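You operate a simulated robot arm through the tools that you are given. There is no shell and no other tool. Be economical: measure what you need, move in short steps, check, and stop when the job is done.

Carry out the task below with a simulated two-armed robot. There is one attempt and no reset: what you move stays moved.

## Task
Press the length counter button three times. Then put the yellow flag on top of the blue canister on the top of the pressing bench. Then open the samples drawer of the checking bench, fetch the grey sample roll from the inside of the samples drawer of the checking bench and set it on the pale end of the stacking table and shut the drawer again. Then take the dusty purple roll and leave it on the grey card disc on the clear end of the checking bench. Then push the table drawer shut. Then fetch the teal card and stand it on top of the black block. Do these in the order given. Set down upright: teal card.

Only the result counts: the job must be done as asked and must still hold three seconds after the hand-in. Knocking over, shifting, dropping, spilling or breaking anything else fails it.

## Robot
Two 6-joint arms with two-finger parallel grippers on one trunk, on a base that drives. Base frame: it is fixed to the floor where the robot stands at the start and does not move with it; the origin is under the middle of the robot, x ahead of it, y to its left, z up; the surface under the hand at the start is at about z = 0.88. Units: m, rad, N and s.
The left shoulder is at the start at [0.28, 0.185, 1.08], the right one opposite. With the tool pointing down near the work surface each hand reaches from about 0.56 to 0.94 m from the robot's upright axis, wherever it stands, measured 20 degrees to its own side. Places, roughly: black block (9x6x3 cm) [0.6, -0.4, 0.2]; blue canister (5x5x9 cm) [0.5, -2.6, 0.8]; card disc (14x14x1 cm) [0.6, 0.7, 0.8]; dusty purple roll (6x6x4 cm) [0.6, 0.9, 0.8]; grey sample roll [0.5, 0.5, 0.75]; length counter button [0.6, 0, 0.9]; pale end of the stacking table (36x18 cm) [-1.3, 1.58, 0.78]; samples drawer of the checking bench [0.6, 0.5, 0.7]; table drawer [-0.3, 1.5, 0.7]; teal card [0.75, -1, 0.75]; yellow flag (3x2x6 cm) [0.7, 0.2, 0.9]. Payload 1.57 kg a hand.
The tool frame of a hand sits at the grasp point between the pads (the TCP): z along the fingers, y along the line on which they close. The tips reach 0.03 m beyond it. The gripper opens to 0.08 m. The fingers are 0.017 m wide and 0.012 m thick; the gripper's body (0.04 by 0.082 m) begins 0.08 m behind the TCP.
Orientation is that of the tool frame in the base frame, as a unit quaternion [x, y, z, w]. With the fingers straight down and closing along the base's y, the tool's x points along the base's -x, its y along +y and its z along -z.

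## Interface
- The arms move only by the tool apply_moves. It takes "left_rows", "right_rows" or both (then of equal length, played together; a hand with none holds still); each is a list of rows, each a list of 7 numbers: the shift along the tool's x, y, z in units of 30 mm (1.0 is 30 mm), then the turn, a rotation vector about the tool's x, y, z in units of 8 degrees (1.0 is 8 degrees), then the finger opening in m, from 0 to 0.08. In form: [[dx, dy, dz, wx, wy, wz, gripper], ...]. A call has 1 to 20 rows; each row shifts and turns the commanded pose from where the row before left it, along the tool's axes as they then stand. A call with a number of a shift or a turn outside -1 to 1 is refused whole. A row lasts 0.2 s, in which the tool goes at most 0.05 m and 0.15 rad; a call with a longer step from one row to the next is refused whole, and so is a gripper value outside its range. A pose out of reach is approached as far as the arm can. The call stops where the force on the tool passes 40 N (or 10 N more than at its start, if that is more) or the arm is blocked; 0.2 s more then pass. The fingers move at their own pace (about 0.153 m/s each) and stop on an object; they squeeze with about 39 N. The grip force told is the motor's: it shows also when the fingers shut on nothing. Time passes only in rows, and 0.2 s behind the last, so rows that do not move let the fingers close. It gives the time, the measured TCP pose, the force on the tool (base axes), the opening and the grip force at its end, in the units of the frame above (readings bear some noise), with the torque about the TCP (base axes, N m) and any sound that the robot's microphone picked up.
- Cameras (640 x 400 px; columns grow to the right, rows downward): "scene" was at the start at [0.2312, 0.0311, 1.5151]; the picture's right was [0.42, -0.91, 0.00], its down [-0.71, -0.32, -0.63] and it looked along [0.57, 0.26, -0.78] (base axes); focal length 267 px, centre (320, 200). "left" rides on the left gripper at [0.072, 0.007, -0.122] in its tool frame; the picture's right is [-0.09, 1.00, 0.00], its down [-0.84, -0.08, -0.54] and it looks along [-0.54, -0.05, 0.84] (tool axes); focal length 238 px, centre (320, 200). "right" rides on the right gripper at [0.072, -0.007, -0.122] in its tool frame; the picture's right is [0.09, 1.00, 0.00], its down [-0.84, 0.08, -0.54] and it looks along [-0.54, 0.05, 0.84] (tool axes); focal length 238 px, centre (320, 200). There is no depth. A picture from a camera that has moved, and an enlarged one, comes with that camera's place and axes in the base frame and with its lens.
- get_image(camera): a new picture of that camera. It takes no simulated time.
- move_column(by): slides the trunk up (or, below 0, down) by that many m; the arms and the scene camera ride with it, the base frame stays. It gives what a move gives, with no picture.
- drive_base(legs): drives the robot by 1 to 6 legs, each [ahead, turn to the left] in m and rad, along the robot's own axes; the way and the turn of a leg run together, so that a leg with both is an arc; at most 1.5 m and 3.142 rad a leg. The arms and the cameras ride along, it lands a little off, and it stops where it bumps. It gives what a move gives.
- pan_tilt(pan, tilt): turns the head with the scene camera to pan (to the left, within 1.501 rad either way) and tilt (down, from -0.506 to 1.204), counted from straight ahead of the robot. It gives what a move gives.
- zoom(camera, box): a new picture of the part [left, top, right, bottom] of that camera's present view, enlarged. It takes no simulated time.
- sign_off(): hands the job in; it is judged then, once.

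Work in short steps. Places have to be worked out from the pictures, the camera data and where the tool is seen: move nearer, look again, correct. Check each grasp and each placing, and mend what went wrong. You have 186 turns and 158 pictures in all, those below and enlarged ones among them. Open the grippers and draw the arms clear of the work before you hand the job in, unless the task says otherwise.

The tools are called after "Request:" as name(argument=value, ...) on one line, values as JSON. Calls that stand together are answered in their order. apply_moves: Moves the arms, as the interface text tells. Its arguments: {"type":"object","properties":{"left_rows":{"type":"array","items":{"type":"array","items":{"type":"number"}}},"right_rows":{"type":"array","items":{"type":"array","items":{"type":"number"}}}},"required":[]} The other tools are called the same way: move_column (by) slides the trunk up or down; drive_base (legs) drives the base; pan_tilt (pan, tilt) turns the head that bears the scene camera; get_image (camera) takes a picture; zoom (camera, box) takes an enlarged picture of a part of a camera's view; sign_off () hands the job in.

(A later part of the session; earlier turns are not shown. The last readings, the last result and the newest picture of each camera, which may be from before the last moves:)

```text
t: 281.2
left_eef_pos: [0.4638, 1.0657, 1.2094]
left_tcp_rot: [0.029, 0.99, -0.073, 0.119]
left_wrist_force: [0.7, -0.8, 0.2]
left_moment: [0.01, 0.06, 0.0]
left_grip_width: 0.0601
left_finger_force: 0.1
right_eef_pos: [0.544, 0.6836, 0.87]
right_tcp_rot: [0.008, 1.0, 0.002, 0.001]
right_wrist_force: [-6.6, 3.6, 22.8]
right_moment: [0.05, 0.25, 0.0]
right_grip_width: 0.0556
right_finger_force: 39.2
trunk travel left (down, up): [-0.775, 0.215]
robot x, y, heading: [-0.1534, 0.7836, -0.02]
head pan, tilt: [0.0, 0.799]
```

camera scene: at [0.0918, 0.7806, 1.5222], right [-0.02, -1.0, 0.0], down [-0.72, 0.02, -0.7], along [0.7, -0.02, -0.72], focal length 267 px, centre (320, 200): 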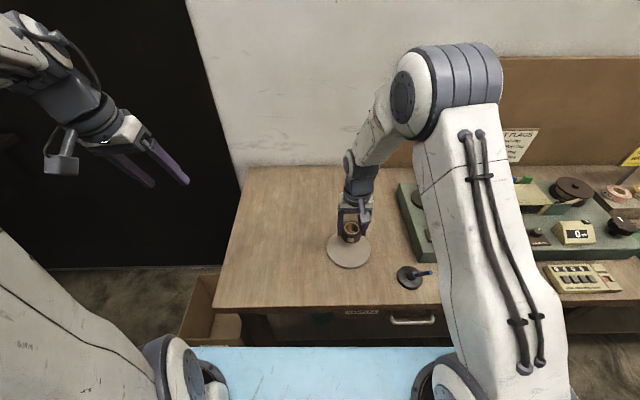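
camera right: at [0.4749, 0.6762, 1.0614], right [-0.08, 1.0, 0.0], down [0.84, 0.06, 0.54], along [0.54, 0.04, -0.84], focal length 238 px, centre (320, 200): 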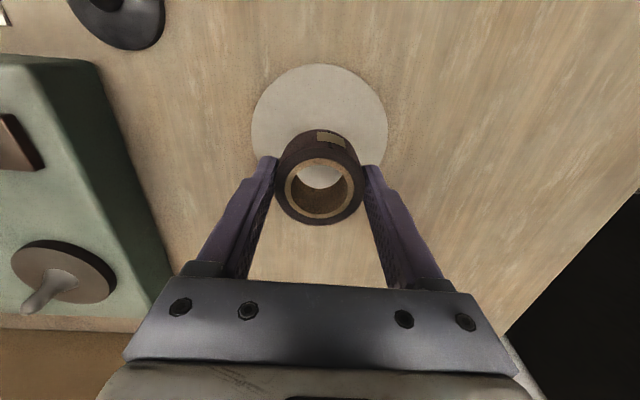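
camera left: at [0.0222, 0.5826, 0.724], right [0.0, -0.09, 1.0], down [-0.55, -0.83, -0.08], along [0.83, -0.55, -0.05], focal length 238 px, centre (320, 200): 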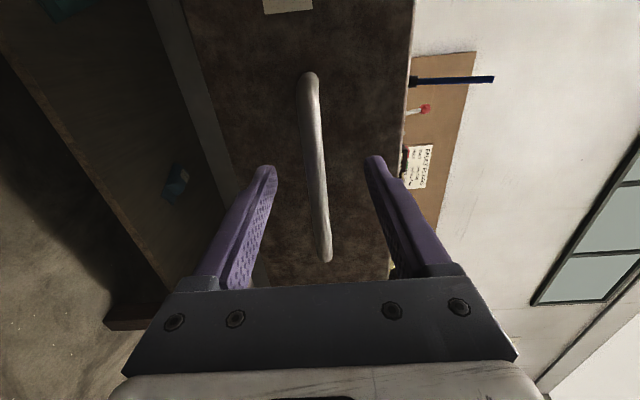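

In contact. I ease 3 mm, open, lift, and look.

Request:
apply_moves(right_rows=[[0, 0, -0.09, 0, 0, 0, 0.03], [0, 0, 0, 0, 0, 0, 0.065], [0, 0, 0, 0, 0, 0, 0.078], [0, 0, -0.5, 0, 0, 0, 0.078], [0, 0, -1, 0, 0, 0, 0.078], [0, 0, -1, 0, 0, 0, 0.078], [0, 0, -1, 0, 0, 0, 0.078], [0, 0, -1, 0, 0, 0, 0.078], [0, 0, -1, 0, 0, 0, 0.078], [0, 0, -1, 0, 0, 0, 0.078], [0.5, 0, -1, 0, 0, 0, 0.05], [0.5, 0, -1, 0, 0, 0, 0.05]])

Request:
get_image(camera="right")

```text
t: 283.8
left_eef_pos: [0.4646, 1.0639, 1.2082]
left_tcp_rot: [0.029, 0.99, -0.073, 0.12]
left_wrist_force: [0.1, 0.4, -0.4]
left_moment: [0.03, 0.04, 0.0]
left_grip_width: 0.0601
left_finger_force: 0.0
right_eef_pos: [0.5128, 0.684, 1.124]
right_tcp_rot: [0.008, 1.0, 0.001, -0.001]
right_wrist_force: [-0.1, -0.6, 0.5]
right_moment: [0.02, 0.01, 0.02]
right_grip_width: 0.05
right_finger_force: 0.0
trunk travel left (down, up): [-0.775, 0.215]
robot x, y, heading: [-0.1509, 0.787, -0.017]
head pan, tilt: [0.0, 0.799]
```

```text
45 pictures are left
camera right: at [0.4401, 0.6778, 1.2469], right [-0.08, 1.0, 0.0], down [0.84, 0.06, 0.54], along [0.54, 0.04, -0.84], focal length 238 px, centre (320, 200)
```

right: 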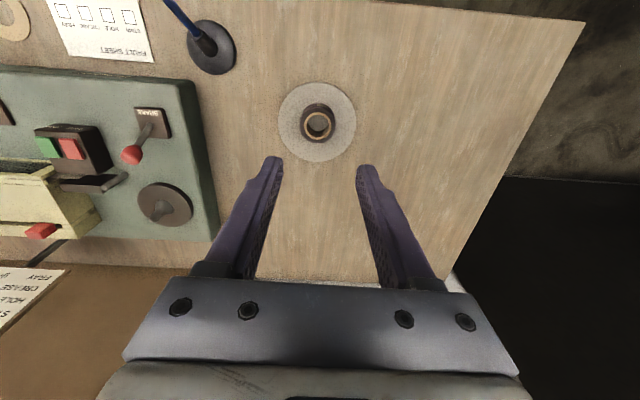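

The purple roll sits on the disc. Next: the table drawer. I retract the right hand, back up, turn to face the table and look.

Request:
apply_moves(right_rows=[[0.9, -0.2, 0, 0, 0, 0, 0.0], [0.9, -0.2, 0, 0, 0, 0, 0.0], [0.9, -0.2, 0, 0, 0, 0, 0.0], [0.9, -0.2, 0, 0, 0, 0, 0.0]])

Request:
drive_base(legs=[[-0.28, 0], [0, 1.591], [-0.15, 0]])

Request:
pan_tilt(pan=0.0, tilt=0.75)

Request:
get_image(camera="scene")

```text
t: 284.8
left_eef_pos: [0.4652, 1.0631, 1.2094]
left_tcp_rot: [0.03, 0.99, -0.073, 0.12]
left_wrist_force: [0.7, 0.0, -0.4]
left_moment: [0.0, 0.02, 0.01]
left_grip_width: 0.0601
left_finger_force: 0.0
right_eef_pos: [0.4053, 0.6613, 1.1252]
right_tcp_rot: [0.008, 1.0, 0.002, 0.0]
right_wrist_force: [0.0, -0.2, -0.4]
right_moment: [0.03, -0.02, 0.01]
right_grip_width: 0.0
right_finger_force: 21.4
trunk travel left (down, up): [-0.775, 0.215]
robot x, y, heading: [-0.1522, 0.7855, -0.017]
head pan, tilt: [0.0, 0.799]
```

```text
t: 291.7
left_eef_pos: [-0.7399, 1.2395, 1.2085]
left_tcp_rot: [-0.699, 0.702, 0.037, 0.135]
left_wrist_force: [-0.5, 0.7, 0.5]
left_moment: [-0.04, -0.01, 0.0]
left_grip_width: 0.0601
left_finger_force: 0.1
right_eef_pos: [-0.3347, 1.2025, 1.1251]
right_tcp_rot: [0.721, -0.693, -0.001, 0.002]
right_wrist_force: [0.2, 0.1, 0.2]
right_moment: [-0.03, 0.03, -0.04]
right_grip_width: 0.0
right_finger_force: 21.7
trunk travel left (down, up): [-0.775, 0.215]
robot x, y, heading: [-0.4258, 0.6427, 1.601]
head pan, tilt: [0.0, 0.799]
```

```text
t: 292.3
left_eef_pos: [-0.7405, 1.2388, 1.2084]
left_tcp_rot: [-0.699, 0.701, 0.037, 0.136]
left_wrist_force: [0.5, 0.0, 0.3]
left_moment: [-0.04, 0.02, -0.01]
left_grip_width: 0.0598
left_finger_force: 0.0
right_eef_pos: [-0.3355, 1.2017, 1.1252]
right_tcp_rot: [0.721, -0.693, 0.0, 0.0]
right_wrist_force: [-0.3, -0.5, -1.0]
right_moment: [0.04, -0.02, -0.03]
right_grip_width: 0.0
right_finger_force: 20.5
trunk travel left (down, up): [-0.775, 0.215]
robot x, y, heading: [-0.4294, 0.6378, 1.603]
head pan, tilt: [0.0, 0.75]
```

```text
44 pictures are left
camera scene: at [-0.4338, 0.8822, 1.5262], right [1.0, 0.03, 0.0], down [0.02, -0.68, -0.73], along [-0.02, 0.73, -0.68], focal length 267 px, centre (320, 200)
```

scene: 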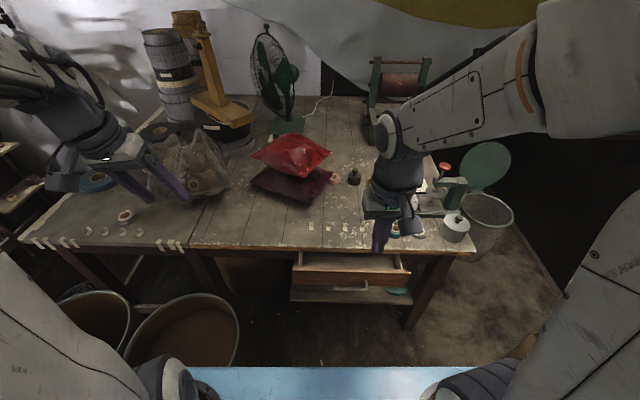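

Drawer front: panel at y≈1.37, top z≈0.73, handle at [−0.34, 1.332, 0.707]. I'll push the panel right of the handle with tilted closed fingers. First lower the hand in front of it, then tilt.

Request:
apply_moves(right_rows=[[0, -0.3, 0.96, 0, 0, 0, 0], [0, -0.3, 0.96, 0, 0, 0, 0], [0, -0.3, 0.96, 0, 0, 0, 0], [0, -0.3, 0.96, 0, 0, 0, 0], [0, -0.3, 0.96, 0, 0, 0, 0], [0, -0.3, 0.96, 0, 0, 0, 0], [0, -0.3, 0.96, 0, 0, 0, 0], [0, -0.3, 0.96, 0, 0, 0, 0], [0, -0.3, 0.96, 0, 0, 0, 0], [0, -0.3, 0.96, 0, 0, 0, 0], [0, -0.3, 0.96, 0, 0, 0, 0], [0, -0.3, 0.96, 0, 0, 0, 0]])

Request:
apply_moves(right_rows=[[-0.5, 0, 0, 0, -0.9, 0, 0], [-0.5, 0, 0, 0, -0.9, 0, 0], [-0.5, 0, 0.2, 0, -0.9, 0, 0], [-0.5, 0, 0.2, 0, -0.9, 0, 0], [-0.5, 0, 0.3, 0, -0.9, 0, 0]])

Request:
get_image(camera="scene")

Request:
get_image(camera="right")

```text
t: 294.9
left_eef_pos: [-0.7406, 1.2393, 1.2084]
left_tcp_rot: [-0.699, 0.701, 0.037, 0.136]
left_wrist_force: [0.1, -0.3, -0.4]
left_moment: [0.04, -0.04, -0.03]
left_grip_width: 0.0601
left_finger_force: 0.0
right_eef_pos: [-0.2281, 1.2054, 0.7795]
right_tcp_rot: [0.721, -0.693, -0.002, 0.001]
right_wrist_force: [0.4, 0.0, 0.2]
right_moment: [-0.01, 0.0, 0.0]
right_grip_width: 0.0001
right_finger_force: 21.2
trunk travel left (down, up): [-0.775, 0.215]
robot x, y, heading: [-0.4276, 0.6398, 1.606]
head pan, tilt: [0.0, 0.75]
```

```text
t: 296.1
left_eef_pos: [-0.7396, 1.2395, 1.2083]
left_tcp_rot: [-0.698, 0.702, 0.037, 0.137]
left_wrist_force: [-0.4, 0.4, -0.2]
left_moment: [-0.01, 0.02, 0.01]
left_grip_width: 0.0599
left_finger_force: 0.0
right_eef_pos: [-0.2313, 1.2822, 0.778]
right_tcp_rot: [0.686, -0.659, -0.224, -0.213]
right_wrist_force: [0.2, -0.5, 0.3]
right_moment: [0.0, 0.02, 0.02]
right_grip_width: 0.0001
right_finger_force: 21.3
trunk travel left (down, up): [-0.775, 0.215]
robot x, y, heading: [-0.4278, 0.6398, 1.607]
head pan, tilt: [0.0, 0.75]
```

```text
43 pictures are left
camera scene: at [-0.4338, 0.8822, 1.5262], right [1.0, 0.03, 0.0], down [0.02, -0.68, -0.73], along [-0.02, 0.73, -0.68], focal length 267 px, centre (320, 200)
```

scene: 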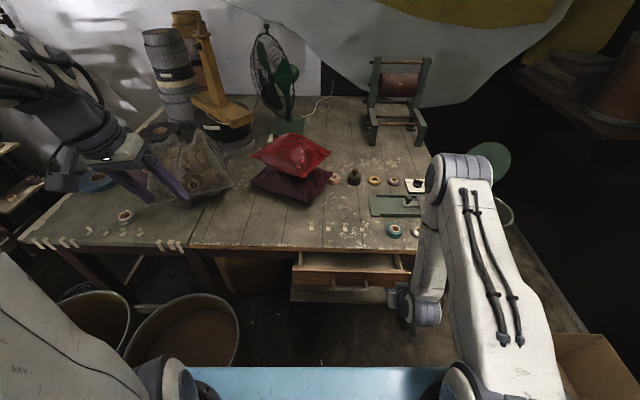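

```text
42 pictures are left
camera right: at [-0.2195, 1.1531, 0.8345], right [-0.99, -0.11, -0.05], down [-0.09, 0.35, 0.93], along [-0.09, 0.93, -0.36], focal length 238 px, centre (320, 200)
```

right: 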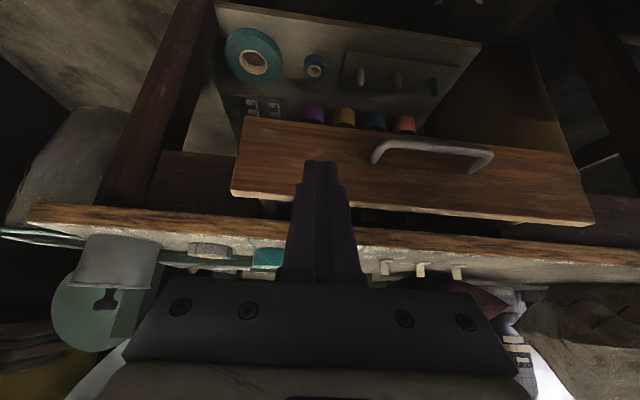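

The tip faces the panel beside the handle. I lower 5 cm, then push forward by arm in steps.

Request:
apply_moves(right_rows=[[0.49, 0, 0.675, 0, 0, 0, 0], [0.49, 0, 0.675, 0, 0, 0, 0], [-0.54, 0, 0.39, 0, 0, 0, 0], [-0.54, 0, 0.39, 0, 0, 0, 0], [-0.54, 0, 0.39, 0, 0, 0, 0]])

Request:
get_image(camera="right")

```text
t: 297.3
left_eef_pos: [-0.7411, 1.2403, 1.2089]
left_tcp_rot: [-0.698, 0.702, 0.037, 0.136]
left_wrist_force: [0.7, 0.0, 0.5]
left_moment: [-0.03, -0.02, 0.0]
left_grip_width: 0.0598
left_finger_force: 0.1
right_eef_pos: [-0.2323, 1.3449, 0.7262]
right_tcp_rot: [0.686, -0.659, -0.224, -0.213]
right_wrist_force: [0.1, -0.7, 0.2]
right_moment: [0.03, 0.02, 0.01]
right_grip_width: 0.0
right_finger_force: 20.9
trunk travel left (down, up): [-0.775, 0.215]
robot x, y, heading: [-0.4277, 0.6424, 1.603]
head pan, tilt: [0.0, 0.75]
```

```text
41 pictures are left
camera right: at [-0.2213, 1.2154, 0.7827], right [-0.99, -0.12, -0.05], down [-0.09, 0.36, 0.93], along [-0.09, 0.93, -0.36], focal length 238 px, centre (320, 200)
```

right: 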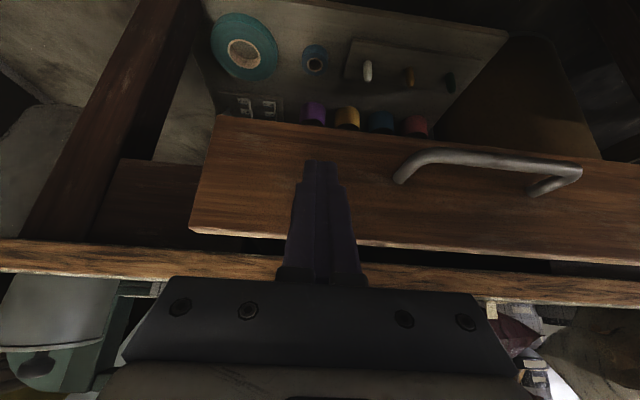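

Request:
apply_moves(right_rows=[[-0.54, 0, 0.39, 0, 0, 0, 0], [-0.54, 0, 0.39, 0, 0, 0, 0], [-0.4, 0, 0.29, 0, 0, 0, 0], [-0.4, 0, 0.29, 0, 0, 0, 0], [-0.3, 0, 0.22, 0, 0, 0, 0]])

Request:
get_image(camera="right")

```text
t: 298.5
left_eef_pos: [-0.741, 1.2391, 1.2077]
left_tcp_rot: [-0.699, 0.701, 0.037, 0.135]
left_wrist_force: [-0.9, 0.7, -0.6]
left_moment: [0.01, 0.01, 0.02]
left_grip_width: 0.06
left_finger_force: 0.1
right_eef_pos: [-0.2371, 1.4272, 0.7292]
right_tcp_rot: [0.685, -0.66, -0.224, -0.213]
right_wrist_force: [-0.4, -1.1, -0.6]
right_moment: [0.01, 0.0, -0.02]
right_grip_width: 0.0
right_finger_force: 20.7
trunk travel left (down, up): [-0.775, 0.215]
robot x, y, heading: [-0.4279, 0.6429, 1.605]
head pan, tilt: [0.0, 0.75]
```

```text
40 pictures are left
camera right: at [-0.2253, 1.297, 0.7857], right [-0.99, -0.12, -0.05], down [-0.09, 0.36, 0.93], along [-0.09, 0.93, -0.36], focal length 238 px, centre (320, 200)
```

right: 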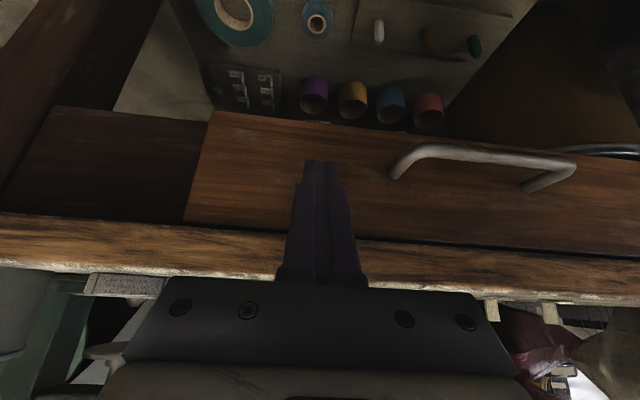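

The drawer moves in; I continue in small steps until it stops.

Request:
apply_moves(right_rows=[[-0.27, 0, 0.2, 0, 0, 0, 0], [-0.27, 0, 0.2, 0, 0, 0, 0], [-0.27, 0, 0.2, 0, 0, 0, 0], [-0.27, 0, 0.2, 0, 0, 0, 0]])

Request:
get_image(camera="right")

```text
t: 299.3
left_eef_pos: [-0.7399, 1.239, 1.2085]
left_tcp_rot: [-0.698, 0.702, 0.037, 0.136]
left_wrist_force: [-0.5, -0.4, -0.4]
left_moment: [-0.03, -0.04, -0.04]
left_grip_width: 0.0599
left_finger_force: 0.0
right_eef_pos: [-0.2375, 1.4401, 0.7237]
right_tcp_rot: [0.688, -0.662, -0.214, -0.204]
right_wrist_force: [-0.1, -2.9, -1.0]
right_moment: [-0.06, -0.03, 0.0]
right_grip_width: 0.0002
right_finger_force: 21.4
trunk travel left (down, up): [-0.775, 0.215]
robot x, y, heading: [-0.4261, 0.6382, 1.6]
head pan, tilt: [0.0, 0.75]
stopped in row 3 (right hand): the force on the tool passed its limit at 92 N (the readings are from after the stop); the commanded pose is now the measured one
```

```text
39 pictures are left
camera right: at [-0.2261, 1.313, 0.783], right [-0.99, -0.12, -0.05], down [-0.09, 0.38, 0.92], along [-0.09, 0.92, -0.39], focal length 238 px, centre (320, 200)
```

right: 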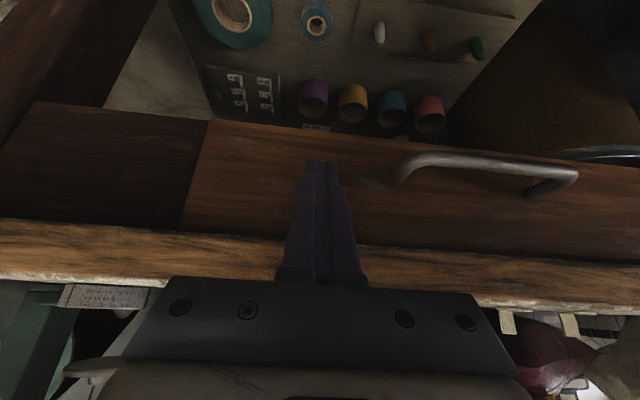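

The drawer hit its stop, flush with the apron. I retract the hand, back off, and straighten it.

Request:
apply_moves(right_rows=[[0.54, 0, -0.39, 0, 0, 0, 0], [0.54, 0, -0.39, 0, 0, 0, 0], [0.54, 0, -0.39, 0, 0, 0, 0], [0.54, 0, -0.39, 0, 0, 0, 0]])

Request:
drive_base(legs=[[-0.2, 0]])

Request:
apply_moves(right_rows=[[0, 0, -0.9, 0, 0.9, 0, 0.03], [0, 0, -0.9, 0, 0.9, 0, 0.03], [0, 0, -0.9, 0, 0.9, 0, 0.03], [0, 0, -0.9, 0, 0.9, 0, 0.03], [0, 0, -0.9, 0, 0.7, 0, 0.03], [0, 0, -0.9, 0, 0, 0, 0.03], [0, 0, -0.9, 0, 0, 0, 0.03], [0, 0, -0.9, 0, 0, 0, 0.03], [0, 0, -0.9, 0, 0, 0, 0.03]])

Request:
get_image(camera="scene")

```text
t: 300.3
left_eef_pos: [-0.7398, 1.238, 1.2084]
left_tcp_rot: [-0.698, 0.702, 0.036, 0.137]
left_wrist_force: [0.8, 0.2, 0.0]
left_moment: [-0.02, 0.02, 0.02]
left_grip_width: 0.0601
left_finger_force: 0.1
right_eef_pos: [-0.2335, 1.3616, 0.7254]
right_tcp_rot: [0.688, -0.662, -0.217, -0.205]
right_wrist_force: [1.0, 0.4, -0.3]
right_moment: [-0.01, 0.0, -0.01]
right_grip_width: 0.0003
right_finger_force: 21.0
trunk travel left (down, up): [-0.775, 0.215]
robot x, y, heading: [-0.4246, 0.6409, 1.604]
head pan, tilt: [0.0, 0.75]
```

```text
t: 301.9
left_eef_pos: [-0.7376, 1.0387, 1.2095]
left_tcp_rot: [0.701, -0.699, -0.037, -0.135]
left_wrist_force: [0.0, 0.9, 0.7]
left_moment: [-0.05, 0.0, -0.02]
left_grip_width: 0.0601
left_finger_force: 0.0
right_eef_pos: [-0.2331, 1.1646, 0.7249]
right_tcp_rot: [0.692, -0.658, -0.217, -0.203]
right_wrist_force: [-0.2, -0.3, -0.2]
right_moment: [-0.02, -0.01, 0.01]
right_grip_width: 0.0
right_finger_force: 21.1
trunk travel left (down, up): [-0.775, 0.215]
robot x, y, heading: [-0.4198, 0.4401, 1.61]
head pan, tilt: [0.0, 0.75]
```

```text
t: 303.9
left_eef_pos: [-0.7373, 1.0376, 1.2083]
left_tcp_rot: [0.701, -0.699, -0.037, -0.135]
left_wrist_force: [0.7, 0.4, 0.2]
left_moment: [0.01, 0.0, -0.02]
left_grip_width: 0.0601
left_finger_force: 0.1
right_eef_pos: [-0.2265, 1.1181, 0.9511]
right_tcp_rot: [0.724, -0.69, -0.003, 0.0]
right_wrist_force: [-0.2, 0.5, 0.0]
right_moment: [-0.04, -0.01, 0.04]
right_grip_width: 0.0304
right_finger_force: 0.1
right hand out of reach, approached as far as the arm can: row 4
trunk travel left (down, up): [-0.775, 0.215]
robot x, y, heading: [-0.4207, 0.4378, 1.612]
head pan, tilt: [0.0, 0.75]
```

```text
38 pictures are left
camera scene: at [-0.4284, 0.6826, 1.5262], right [1.0, 0.04, 0.0], down [0.03, -0.68, -0.73], along [-0.03, 0.73, -0.68], focal length 267 px, centre (320, 200)
```

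scene: 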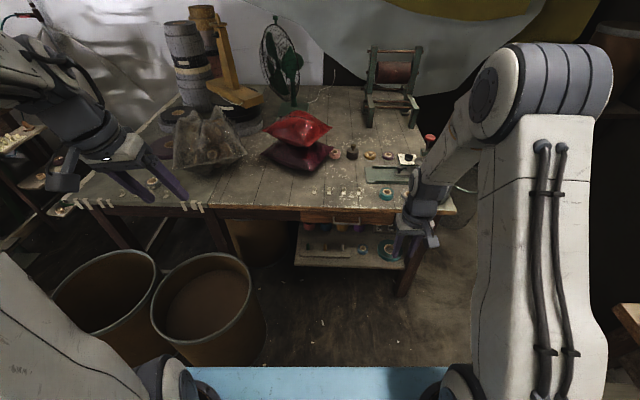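

Table drawer is shut. Now I go to the right part of the checking bench for the teal card.

Request:
drive_base(legs=[[0, -1.612], [0, -1.571], [1.3, 0], [0, 1.571]])

Request:
pan_tilt(pan=-0.1, tilt=0.6)

Request:
get_image(camera="scene")

```text
t: 322.2
left_eef_pos: [0.1462, -0.6219, 1.2081]
left_tcp_rot: [0.04, 0.989, -0.074, 0.119]
left_wrist_force: [0.5, 0.9, 0.7]
left_moment: [0.01, 0.02, -0.02]
left_grip_width: 0.0599
left_finger_force: 0.0
right_eef_pos: [0.1843, -1.1383, 0.9524]
right_tcp_rot: [0.019, 1.0, 0.002, 0.002]
right_wrist_force: [0.8, 0.4, 0.0]
right_moment: [0.02, -0.01, 0.05]
right_grip_width: 0.03
right_finger_force: 0.0
trunk travel left (down, up): [-0.775, 0.215]
robot x, y, heading: [-0.473, -0.8873, -0.051]
head pan, tilt: [0.0, 0.75]
```

```text
t: 322.9
left_eef_pos: [0.146, -0.6199, 1.2081]
left_tcp_rot: [0.04, 0.989, -0.074, 0.119]
left_wrist_force: [0.0, -0.2, 0.0]
left_moment: [0.02, 0.01, 0.02]
left_grip_width: 0.0599
left_finger_force: 0.1
right_eef_pos: [0.1855, -1.1374, 0.9518]
right_tcp_rot: [0.018, 1.0, 0.001, 0.002]
right_wrist_force: [-0.6, -0.2, 0.5]
right_moment: [0.02, 0.0, 0.02]
right_grip_width: 0.03
right_finger_force: 0.0
trunk travel left (down, up): [-0.775, 0.215]
robot x, y, heading: [-0.4746, -0.889, -0.048]
head pan, tilt: [-0.099, 0.6]
```

```text
37 pictures are left
camera scene: at [-0.2251, -0.9062, 1.539], right [-0.14, -0.99, 0.0], down [-0.56, 0.08, -0.82], along [0.82, -0.12, -0.57], focal length 267 px, centre (320, 200)
```

scene: 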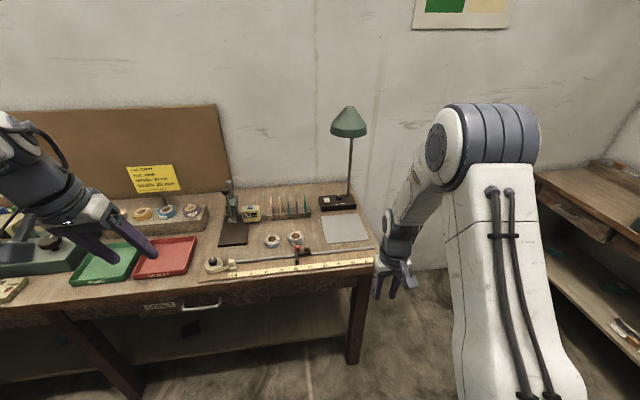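

I zoom in on the cards and on the black block under the bench.

Request:
zoom(camera="scene", box=[210, 165, 380, 285])

Request:
zoom(camera="scene", box=[110, 270, 290, 390])

```text
3.33 times, centred on (295, 225) of scene
camera zoom: at [-0.2251, -0.9062, 1.539], right [-0.14, -0.99, 0.0], down [-0.56, 0.08, -0.82], along [0.82, -0.12, -0.57], focal length 889 px, centre (403, 117)
```

zoom: 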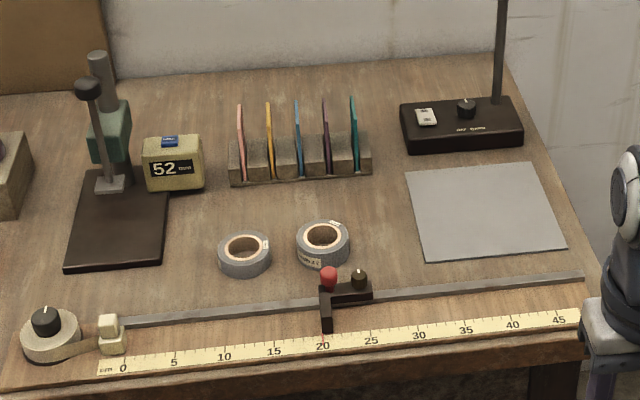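

```text
3.33 times, centred on (200, 330) of scene
camera zoom: at [-0.2251, -0.9062, 1.539], right [-0.14, -0.99, 0.0], down [-0.56, 0.08, -0.82], along [0.82, -0.12, -0.57], focal length 889 px, centre (720, -233)
```

zoom: 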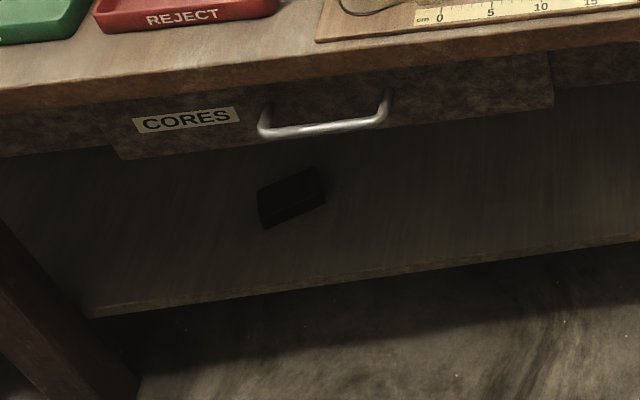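

Teal card is the rightmost in the rack (near edge x≈0.68, y≈-0.98, top z≈0.94). I'll grip it with the hand tilted 45° (keeping the card upright) so I can later reach under the bench. First raise the right hand, tuck the left one, and move closer.

Request:
apply_moves(left_rows=[[0.9, 0.7, 0, 0, 0, 0, 0.03], [0.9, 0.7, 0, 0, 0, 0, 0.03], [0.9, 0.7, 0, 0, 0, 0, 0.03], [0.9, 0.7, 0, 0, 0, 0, 0.03], [0.9, 0.7, 0, 0, 0, 0, 0.03], [0.9, 0.7, 0, 0, 0, 0, 0.03], [0, 0, 0, 0, 0, 0, 0.03]], right_rows=[[0, 0, -0.9, 0, 0, 0, 0.03], [0, 0, -0.9, 0, 0, 0, 0.03], [0, 0, -0.9, 0, 0, 0, 0.03], [0, 0, -0.9, 0, 0, 0, 0.03], [0, 0, -0.9, 0, 0, 0, 0.03], [0, 0, -0.9, 0, 0, 0, 0.03], [0, 0, -0.9, 0, 0, 0, 0.03]])

Request:
drive_base(legs=[[0, 0.05], [0.37, 0]])

```text
t: 324.5
left_eef_pos: [0.0054, -0.4871, 1.1515]
left_tcp_rot: [0.041, 0.989, -0.075, 0.12]
left_wrist_force: [-0.2, -0.4, -1.3]
left_moment: [-0.01, -0.01, -0.03]
left_grip_width: 0.0298
left_finger_force: 0.0
right_eef_pos: [0.1838, -1.1378, 1.1391]
right_tcp_rot: [0.018, 1.0, 0.002, 0.002]
right_wrist_force: [0.1, -1.1, 1.1]
right_moment: [0.0, 0.02, 0.0]
right_grip_width: 0.03
right_finger_force: 0.1
trunk travel left (down, up): [-0.775, 0.215]
robot x, y, heading: [-0.4716, -0.8851, -0.042]
head pan, tilt: [-0.099, 0.6]
```

```text
t: 327.0
left_eef_pos: [0.3064, -0.4609, 1.1531]
left_tcp_rot: [0.014, 0.99, -0.072, 0.121]
left_wrist_force: [-0.5, 0.3, 0.1]
left_moment: [0.0, 0.02, 0.0]
left_grip_width: 0.0298
left_finger_force: 0.1
right_eef_pos: [0.5101, -1.0991, 1.1393]
right_tcp_rot: [-0.005, 1.0, 0.004, -0.011]
right_wrist_force: [-8.0, 2.1, 3.8]
right_moment: [-0.28, -0.87, -0.04]
right_grip_width: 0.0302
right_finger_force: 0.0
trunk travel left (down, up): [-0.775, 0.215]
robot x, y, heading: [-0.1503, -0.8846, 0.009]
head pan, tilt: [-0.099, 0.6]
stopped in leg 2: the force on the tool passed its limit at 102 N (the readings are from after the stop); the commanded pose is now the measured one
```

The right hand bumped something (102 N). I look immediately before moving further.

Request:
get_image(camera="scene")

Request:
get_image(camera="right")

```text
34 pictures are left
camera scene: at [0.0985, -0.891, 1.5391], right [-0.09, -1.0, 0.0], down [-0.56, 0.05, -0.83], along [0.82, -0.08, -0.56], focal length 267 px, centre (320, 200)
```

scene: 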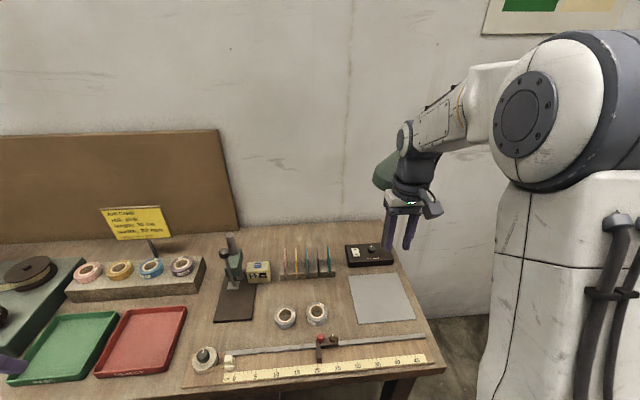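

```text
33 pictures are left
camera right: at [0.4408, -1.1085, 1.2636], right [-0.1, 0.99, 0.01], down [0.85, 0.08, 0.52], along [0.52, 0.06, -0.85], focal length 238 px, centre (320, 200)
```

right: 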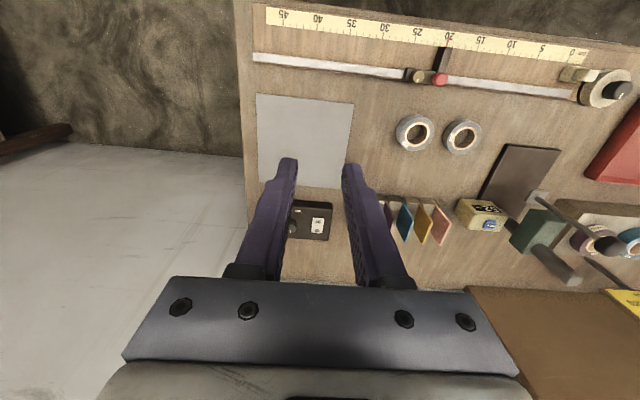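

The wrist touched the lamp's shade; its base appears unmoved ([0.755, -1.13] before and after). I back off a little and verify the lamp.

Request:
drive_base(legs=[[-0.06, 0]])

Request:
apply_moves(right_rows=[[0.5, 0.6, 0, 0, 0, 0, 0.03], [0.5, 0.6, 0, 0, 0, 0, 0.03], [0.5, 0.6, 0, 0, 0, 0, 0.03], [0, 0.6, 0, 0, 0, 0, 0.03], [0, 0.6, 0, 0, 0, 0, 0.03], [0, 0.6, 0, 0, 0, 0, 0.03]])

Request:
get_image(camera="scene")

```text
t: 327.9
left_eef_pos: [0.2463, -0.4599, 1.1525]
left_tcp_rot: [0.014, 0.99, -0.071, 0.122]
left_wrist_force: [-0.1, -0.3, 0.6]
left_moment: [0.0, 0.0, -0.01]
left_grip_width: 0.0301
left_finger_force: 0.1
right_eef_pos: [0.4522, -1.0993, 1.1387]
right_tcp_rot: [-0.006, 1.0, 0.003, -0.012]
right_wrist_force: [-0.4, 0.0, -0.7]
right_moment: [0.01, 0.0, -0.02]
right_grip_width: 0.0302
right_finger_force: 0.2
trunk travel left (down, up): [-0.775, 0.215]
robot x, y, heading: [-0.2127, -0.8821, 0.008]
head pan, tilt: [-0.099, 0.6]
```

```text
t: 329.4
left_eef_pos: [0.245, -0.46, 1.1533]
left_tcp_rot: [0.013, 0.99, -0.071, 0.122]
left_wrist_force: [0.5, -1.2, -0.1]
left_moment: [-0.01, -0.02, 0.05]
left_grip_width: 0.03
left_finger_force: 0.1
right_eef_pos: [0.4062, -0.9909, 1.1399]
right_tcp_rot: [-0.006, 1.0, 0.004, -0.011]
right_wrist_force: [0.0, 0.3, -0.7]
right_moment: [-0.01, -0.01, 0.02]
right_grip_width: 0.0299
right_finger_force: 0.1
trunk travel left (down, up): [-0.775, 0.215]
robot x, y, heading: [-0.2112, -0.8806, 0.013]
head pan, tilt: [-0.099, 0.6]
```

```text
32 pictures are left
camera scene: at [0.0386, -0.8913, 1.5391], right [-0.09, -1.0, 0.0], down [-0.56, 0.05, -0.83], along [0.82, -0.07, -0.56], focal length 267 px, centre (320, 200)
```

scene: 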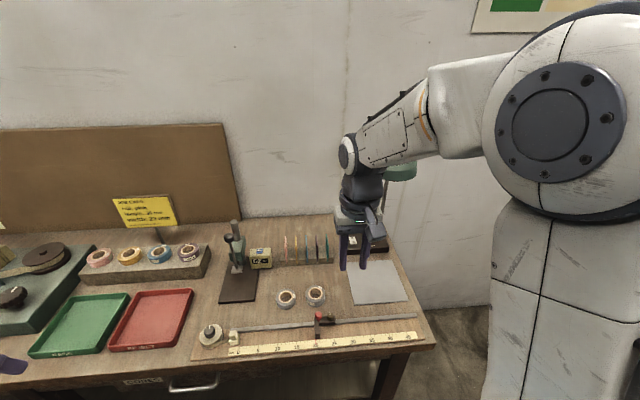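

The lamp stands as before (shade near [0.62, -1.15, 1.2]). To keep clear of it, I reposition the robot at about [-0.10, -0.69] so the arm reaches the card from the left.

Request:
drive_base(legs=[[-0.35, 0], [0, 0.39], [0.5, 0], [0, -0.4]])

Request:
apply_moves(right_rows=[[-0.3, -0.3, -0.2, 0, -0.9, 0, 0.03], [-0.3, -0.3, -0.2, 0, -0.9, 0, 0.03], [-0.3, -0.3, -0.2, 0, -0.9, 0, 0.03], [-0.3, -0.3, -0.2, 0, -0.9, 0, 0.03], [-0.3, -0.3, -0.2, 0, -0.9, 0, 0.03], [0, 0, 0, 0, -0.9, 0, 0.03], [0, 0, 0, 0, 0, 0, 0.03]])

Request:
get_image(camera="right")

```text
t: 336.6
left_eef_pos: [0.3544, -0.2732, 1.1524]
left_tcp_rot: [0.02, 0.99, -0.072, 0.121]
left_wrist_force: [0.1, 0.0, -0.6]
left_moment: [0.01, 0.0, 0.03]
left_grip_width: 0.0299
left_finger_force: 0.1
right_eef_pos: [0.5071, -0.807, 1.1392]
right_tcp_rot: [0.001, 1.0, 0.004, -0.012]
right_wrist_force: [0.2, 0.8, -0.6]
right_moment: [-0.03, -0.01, -0.01]
right_grip_width: 0.0299
right_finger_force: 0.0
trunk travel left (down, up): [-0.775, 0.215]
robot x, y, heading: [-0.1066, -0.6879, -0.005]
head pan, tilt: [-0.099, 0.6]
```

```text
t: 338.2
left_eef_pos: [0.3552, -0.2737, 1.152]
left_tcp_rot: [0.021, 0.99, -0.072, 0.121]
left_wrist_force: [0.4, 0.7, -0.8]
left_moment: [0.01, 0.02, 0.02]
left_grip_width: 0.03
left_finger_force: 0.2
right_eef_pos: [0.5445, -0.8525, 1.1777]
right_tcp_rot: [0.002, 0.933, 0.003, 0.359]
right_wrist_force: [0.2, 0.1, 0.8]
right_moment: [0.01, 0.0, 0.0]
right_grip_width: 0.0299
right_finger_force: 0.2
trunk travel left (down, up): [-0.775, 0.215]
robot x, y, heading: [-0.1096, -0.6884, -0.003]
head pan, tilt: [-0.099, 0.6]
```

```text
31 pictures are left
camera right: at [0.4077, -0.8595, 1.2208], right [-0.07, 1.0, -0.05], down [0.26, 0.07, 0.96], along [0.96, 0.05, -0.26], focal length 238 px, centre (320, 200)
```

right: 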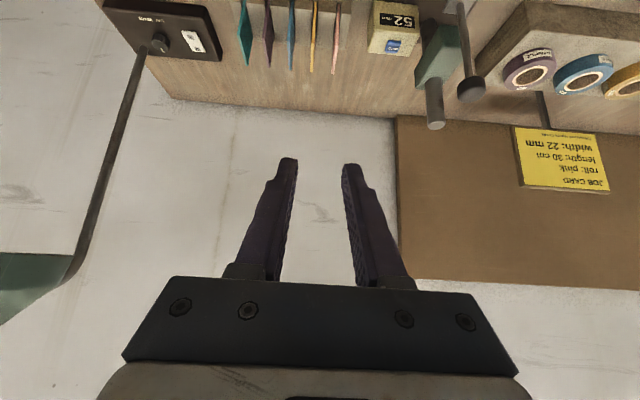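

Tilt is 42°. Teal card (leftmost in view) has its top far corner near [0.735, -0.98, 0.91]. I move to a stand-off point along the approach line and look.

Request:
apply_moves(right_rows=[[0.271, -0.602, 0.895, 0, 0, 0, 0.03], [0.271, -0.602, 0.895, 0, 0, 0, 0.03], [0.271, -0.602, 0.895, 0, 0, 0, 0.03], [0.271, -0.602, 0.895, 0, 0, 0, 0.03], [0.271, -0.602, 0.895, 0, 0, 0, 0.03], [0.271, -0.602, 0.895, 0, 0, 0, 0.03], [0.271, -0.602, 0.8, 0, 0, 0, 0.03]])

Request:
get_image(camera="right")

Request:
zoom(camera="scene", box=[250, 130, 450, 290])

```text
t: 339.8
left_eef_pos: [0.3541, -0.2731, 1.1535]
left_tcp_rot: [0.021, 0.99, -0.073, 0.121]
left_wrist_force: [0.1, -0.2, -0.1]
left_moment: [-0.02, -0.03, -0.04]
left_grip_width: 0.0301
left_finger_force: 0.2
right_eef_pos: [0.6255, -0.9789, 1.0034]
right_tcp_rot: [0.002, 0.933, 0.003, 0.359]
right_wrist_force: [0.2, -0.6, -0.3]
right_moment: [0.01, 0.0, 0.0]
right_grip_width: 0.03
right_finger_force: 0.1
trunk travel left (down, up): [-0.775, 0.215]
robot x, y, heading: [-0.1113, -0.6887, -0.011]
head pan, tilt: [-0.099, 0.6]
```

```text
30 pictures are left
camera right: at [0.4902, -0.9858, 1.0452], right [-0.07, 1.0, -0.06], down [0.26, 0.07, 0.96], along [0.96, 0.05, -0.26], focal length 238 px, centre (320, 200)
```

right: 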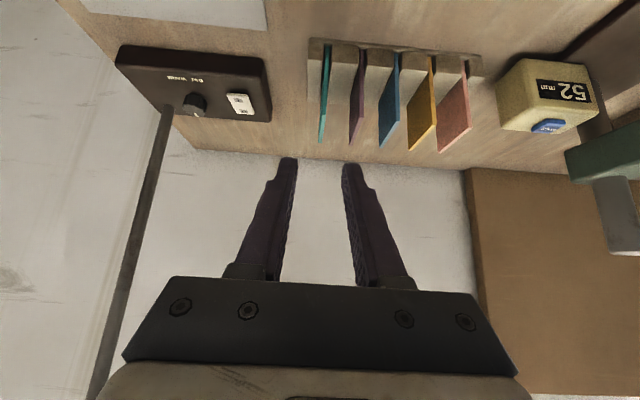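

```text
2.50 times, centred on (350, 210) of scene
camera zoom: at [0.1415, -0.7016, 1.5391], right [-0.11, -0.99, 0.0], down [-0.56, 0.06, -0.83], along [0.82, -0.09, -0.56], focal length 667 px, centre (245, 175)
```

zoom: 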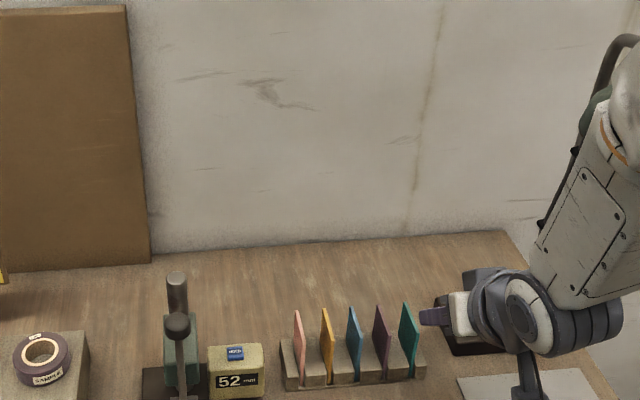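

The fingers are centred on the teal card (top z≈0.91, x 0.68–0.735). I advance along the tool axis so the pads cover its upper part.

Request:
apply_moves(right_rows=[[0.127, 0.03, 0.81, 0, 0, 0, 0.03], [0.127, 0, 0.81, 0, 0, 0, 0.03], [0.127, 0, 0.81, 0, 0, 0, 0.03], [0.127, 0, 0.81, 0, 0, 0, 0.03]])

Request:
get_image(camera="right")

```text
t: 340.8
left_eef_pos: [0.3547, -0.2738, 1.1532]
left_tcp_rot: [0.021, 0.99, -0.072, 0.12]
left_wrist_force: [-0.6, -0.9, 0.2]
left_moment: [-0.01, -0.02, 0.02]
left_grip_width: 0.03
left_finger_force: 0.1
right_eef_pos: [0.6755, -0.9764, 0.9171]
right_tcp_rot: [0.002, 0.934, 0.003, 0.358]
right_wrist_force: [0.3, 0.4, 0.8]
right_moment: [0.01, -0.01, 0.0]
right_grip_width: 0.0301
right_finger_force: 0.1
trunk travel left (down, up): [-0.775, 0.215]
robot x, y, heading: [-0.1053, -0.6925, -0.003]
head pan, tilt: [-0.099, 0.6]
```

```text
28 pictures are left
camera right: at [0.5403, -0.9835, 0.9595], right [-0.07, 1.0, -0.06], down [0.26, 0.07, 0.96], along [0.96, 0.05, -0.26], focal length 238 px, centre (320, 200)
```

right: 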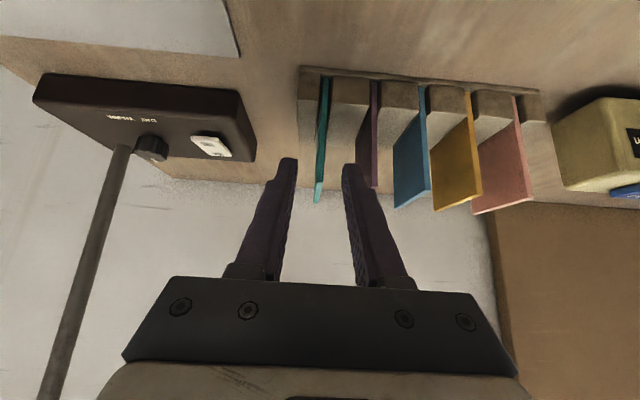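

Request:
apply_moves(right_rows=[[0.06, 0, 0.4, 0, 0, 0, 0.03], [0.06, 0, 0.4, 0, 0, 0, 0.03], [0, 0, 0, 0, 0, 0, 0.0], [0, 0, 0, 0, 0, 0, 0.0], [0, 0, 0, 0, 0, 0, 0.0]])

Request:
get_image(camera="right")

```text
t: 342.0
left_eef_pos: [0.3551, -0.2747, 1.1536]
left_tcp_rot: [0.021, 0.99, -0.072, 0.122]
left_wrist_force: [-0.1, 1.0, 1.1]
left_moment: [0.02, -0.01, 0.02]
left_grip_width: 0.03
left_finger_force: 0.2
right_eef_pos: [0.6912, -0.978, 0.897]
right_tcp_rot: [0.003, 0.934, 0.002, 0.357]
right_wrist_force: [-0.5, -0.6, -0.1]
right_moment: [0.0, 0.0, 0.02]
right_grip_width: 0.003
right_finger_force: 24.4
trunk travel left (down, up): [-0.775, 0.215]
robot x, y, heading: [-0.1114, -0.694, -0.01]
head pan, tilt: [-0.099, 0.6]
```

```text
27 pictures are left
camera right: at [0.5549, -0.9845, 0.9404], right [-0.07, 1.0, -0.06], down [0.26, 0.07, 0.96], along [0.96, 0.05, -0.26], focal length 238 px, centre (320, 200)
```

right: 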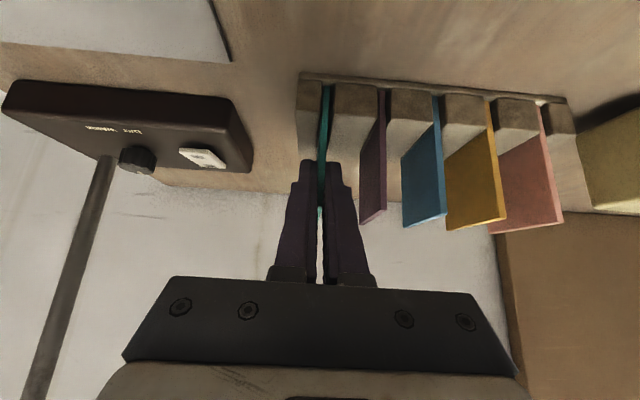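

Card gripped (3 mm thick). I lift it straight up 15 cm and check.

Request:
apply_moves(right_rows=[[-0.33, 0, -0.37, 0, 0, 0, 0.0], [-0.67, 0, -0.74, 0, 0, 0, 0.0], [-0.67, 0, -0.74, 0, 0, 0, 0.0], [-0.67, 0, -0.74, 0, 0, 0, 0.0], [-0.67, 0, -0.74, 0, 0, 0, 0.0]])

Request:
get_image(camera="right")

Request:
zoom(camera="scene", box=[300, 130, 460, 260])

```text
t: 343.2
left_eef_pos: [0.3551, -0.2734, 1.1532]
left_tcp_rot: [0.021, 0.99, -0.072, 0.121]
left_wrist_force: [0.5, -0.4, 0.0]
left_moment: [-0.02, -0.01, 0.03]
left_grip_width: 0.03
left_finger_force: 0.0
right_eef_pos: [0.6935, -0.9775, 1.0327]
right_tcp_rot: [0.003, 0.934, 0.002, 0.358]
right_wrist_force: [0.5, 0.9, -0.3]
right_moment: [-0.03, 0.03, 0.01]
right_grip_width: 0.0033
right_finger_force: 24.4
trunk travel left (down, up): [-0.775, 0.215]
robot x, y, heading: [-0.1083, -0.6885, -0.007]
head pan, tilt: [-0.099, 0.6]
```

```text
26 pictures are left
camera right: at [0.5578, -0.9849, 1.0753], right [-0.07, 1.0, -0.06], down [0.26, 0.07, 0.96], along [0.96, 0.05, -0.26], focal length 238 px, centre (320, 200)
```

right: 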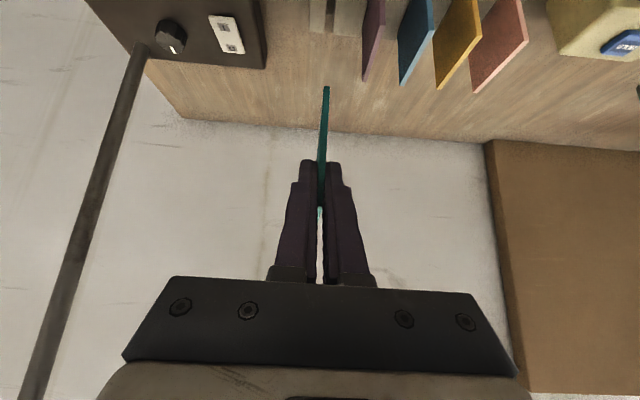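

```text
3.08 times, centred on (380, 195) of scene
camera zoom: at [0.1418, -0.7017, 1.539], right [-0.11, -0.99, 0.0], down [-0.56, 0.06, -0.82], along [0.82, -0.09, -0.57], focal length 821 px, centre (135, 215)
```

zoom: 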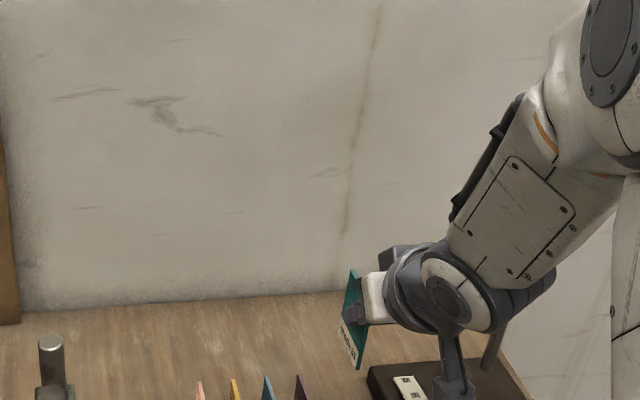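

Card held upright; its bottom is ~62 mm below TCP. I back off and drive to face the black block (y≈-0.36), then lower the trunk.

Request:
drive_base(legs=[[-0.45, 0], [0, 1.571], [0.61, 0], [0, -1.571]])

Request:
move_column(by=-0.7)

Request:
pan_tilt(pan=-0.4, tilt=0.55)

Request:
get_image(camera="scene")

Request:
get_image(camera="right")

```text
t: 356.6
left_eef_pos: [-0.1062, 0.3499, 1.1523]
left_tcp_rot: [0.015, 0.99, -0.071, 0.121]
left_wrist_force: [0.6, 0.4, 0.1]
left_moment: [0.01, -0.01, -0.03]
left_grip_width: 0.0302
left_finger_force: 0.0
right_eef_pos: [0.2409, -0.3495, 1.032]
right_tcp_rot: [-0.003, 0.934, 0.004, 0.358]
right_wrist_force: [-0.4, 0.1, -0.4]
right_moment: [-0.01, -0.03, -0.02]
right_grip_width: 0.0032
right_finger_force: 24.6
trunk travel left (down, up): [-0.775, 0.215]
robot x, y, heading: [-0.5617, -0.069, 0.007]
head pan, tilt: [-0.099, 0.6]
```

```text
refused: -0.7 is not a number from -0.4 to 0.4
```

```text
t: 357.4
left_eef_pos: [-0.1053, 0.3511, 1.1517]
left_tcp_rot: [0.014, 0.99, -0.072, 0.121]
left_wrist_force: [-0.5, 0.0, 0.2]
left_moment: [-0.04, -0.03, -0.01]
left_grip_width: 0.0302
left_finger_force: 0.1
right_eef_pos: [0.24, -0.3494, 1.032]
right_tcp_rot: [-0.003, 0.934, 0.005, 0.357]
right_wrist_force: [0.1, 0.6, 0.0]
right_moment: [-0.01, 0.04, -0.04]
right_grip_width: 0.0032
right_finger_force: 24.3
trunk travel left (down, up): [-0.775, 0.215]
robot x, y, heading: [-0.5676, -0.0731, 0.007]
head pan, tilt: [-0.4, 0.55]
```

```text
24 pictures are left
camera scene: at [-0.3193, -0.1056, 1.5436], right [-0.38, -0.92, 0.0], down [-0.48, 0.2, -0.85], along [0.79, -0.33, -0.52], focal length 267 px, centre (320, 200)
```

scene: 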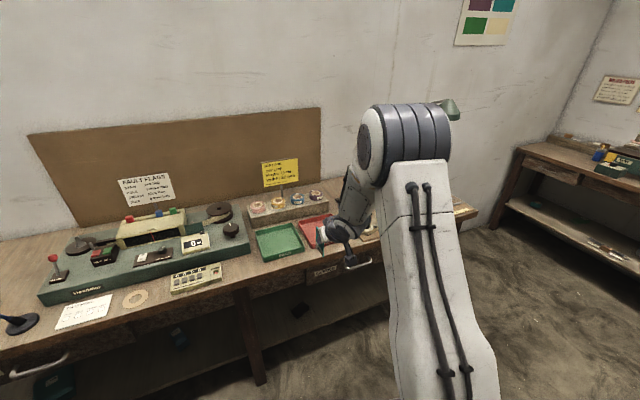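

```text
23 pictures are left
camera right: at [0.1052, -0.3577, 1.0749], right [-0.08, 1.0, -0.06], down [0.26, 0.07, 0.96], along [0.96, 0.06, -0.26], focal length 238 px, centre (320, 200)
```

right: 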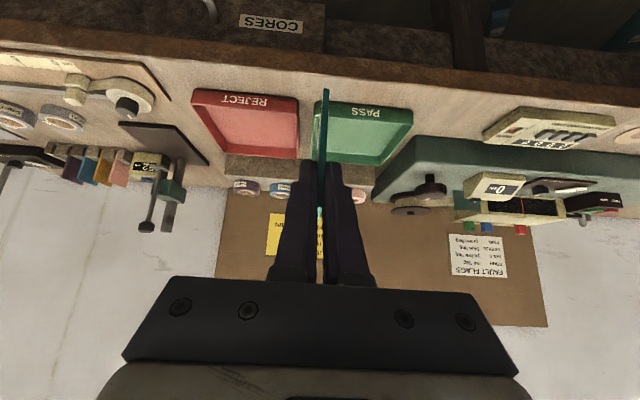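

Elbow height matters under the bench (drawer bottom ≈0.665). I lower the trunk in two steps to about -0.7 and view the block from in front.

Request:
move_column(by=-0.4)

Request:
move_column(by=-0.3)

Request:
get_image(camera="right")

Request:
get_image(camera="scene")

```text
t: 361.3
left_eef_pos: [-0.1046, 0.3512, 0.7536]
left_tcp_rot: [0.016, 0.99, -0.072, 0.121]
left_wrist_force: [0.2, 0.4, 0.3]
left_moment: [0.02, 0.0, -0.01]
left_grip_width: 0.0304
left_finger_force: 0.1
right_eef_pos: [0.2399, -0.3491, 0.633]
right_tcp_rot: [-0.003, 0.934, 0.005, 0.357]
right_wrist_force: [-0.5, 0.5, 0.6]
right_moment: [0.01, 0.01, 0.02]
right_grip_width: 0.003
right_finger_force: 24.3
trunk travel left (down, up): [-0.375, 0.615]
robot x, y, heading: [-0.568, -0.0715, 0.0]
head pan, tilt: [-0.4, 0.55]
```

```text
t: 364.3
left_eef_pos: [-0.1055, 0.3499, 0.4518]
left_tcp_rot: [0.015, 0.99, -0.071, 0.121]
left_wrist_force: [0.3, 0.6, -0.5]
left_moment: [0.01, 0.04, 0.0]
left_grip_width: 0.0303
left_finger_force: 0.1
right_eef_pos: [0.2401, -0.3492, 0.3328]
right_tcp_rot: [-0.003, 0.934, 0.005, 0.357]
right_wrist_force: [-0.4, 0.4, 0.6]
right_moment: [0.02, 0.02, -0.02]
right_grip_width: 0.0033
right_finger_force: 24.2
trunk travel left (down, up): [-0.075, 0.915]
robot x, y, heading: [-0.5671, -0.0732, 0.004]
head pan, tilt: [-0.4, 0.55]
```

```text
22 pictures are left
camera right: at [0.1052, -0.3577, 0.375], right [-0.08, 1.0, -0.06], down [0.26, 0.07, 0.96], along [0.96, 0.06, -0.26], focal length 238 px, centre (320, 200)
```

right: 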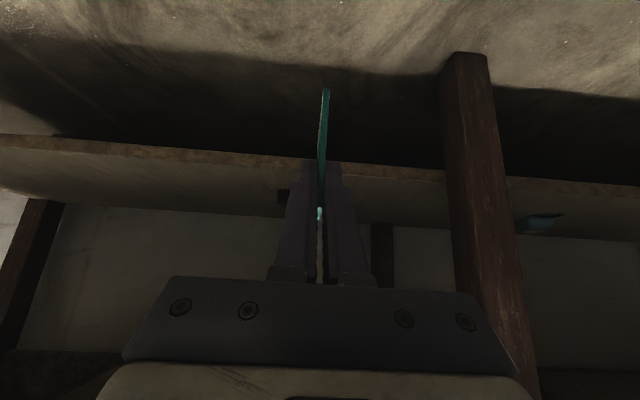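

```text
21 pictures are left
camera scene: at [-0.3194, -0.1056, 0.8436], right [-0.38, -0.92, 0.0], down [-0.48, 0.2, -0.85], along [0.79, -0.33, -0.52], focal length 267 px, centre (320, 200)
```

scene: 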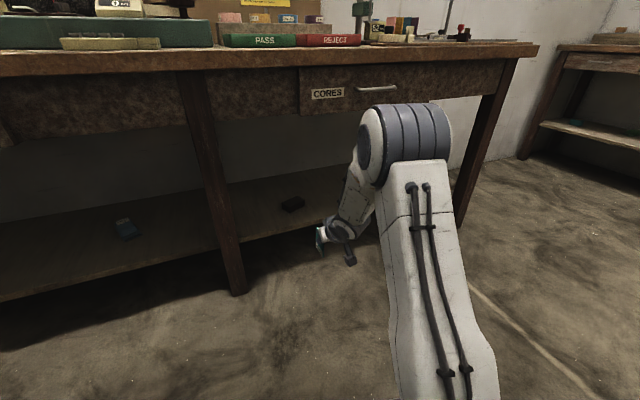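

Request:
zoom(camera="scene", box=[250, 170, 350, 250])

```text
5.00 times, centred on (300, 210) of scene
camera zoom: at [-0.3194, -0.1056, 0.8436], right [-0.38, -0.92, 0.0], down [-0.48, 0.2, -0.85], along [0.79, -0.33, -0.52], focal length 1334 px, centre (420, 150)
```

zoom: 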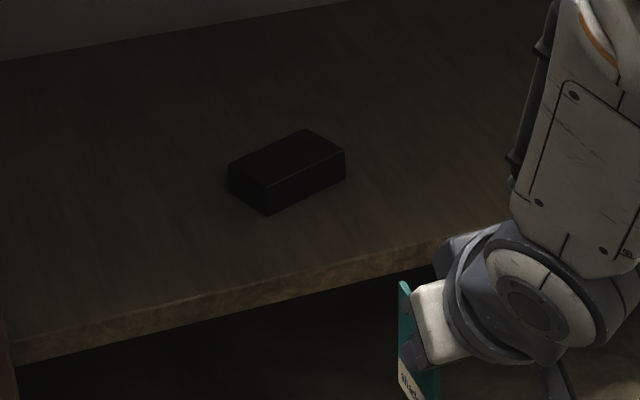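

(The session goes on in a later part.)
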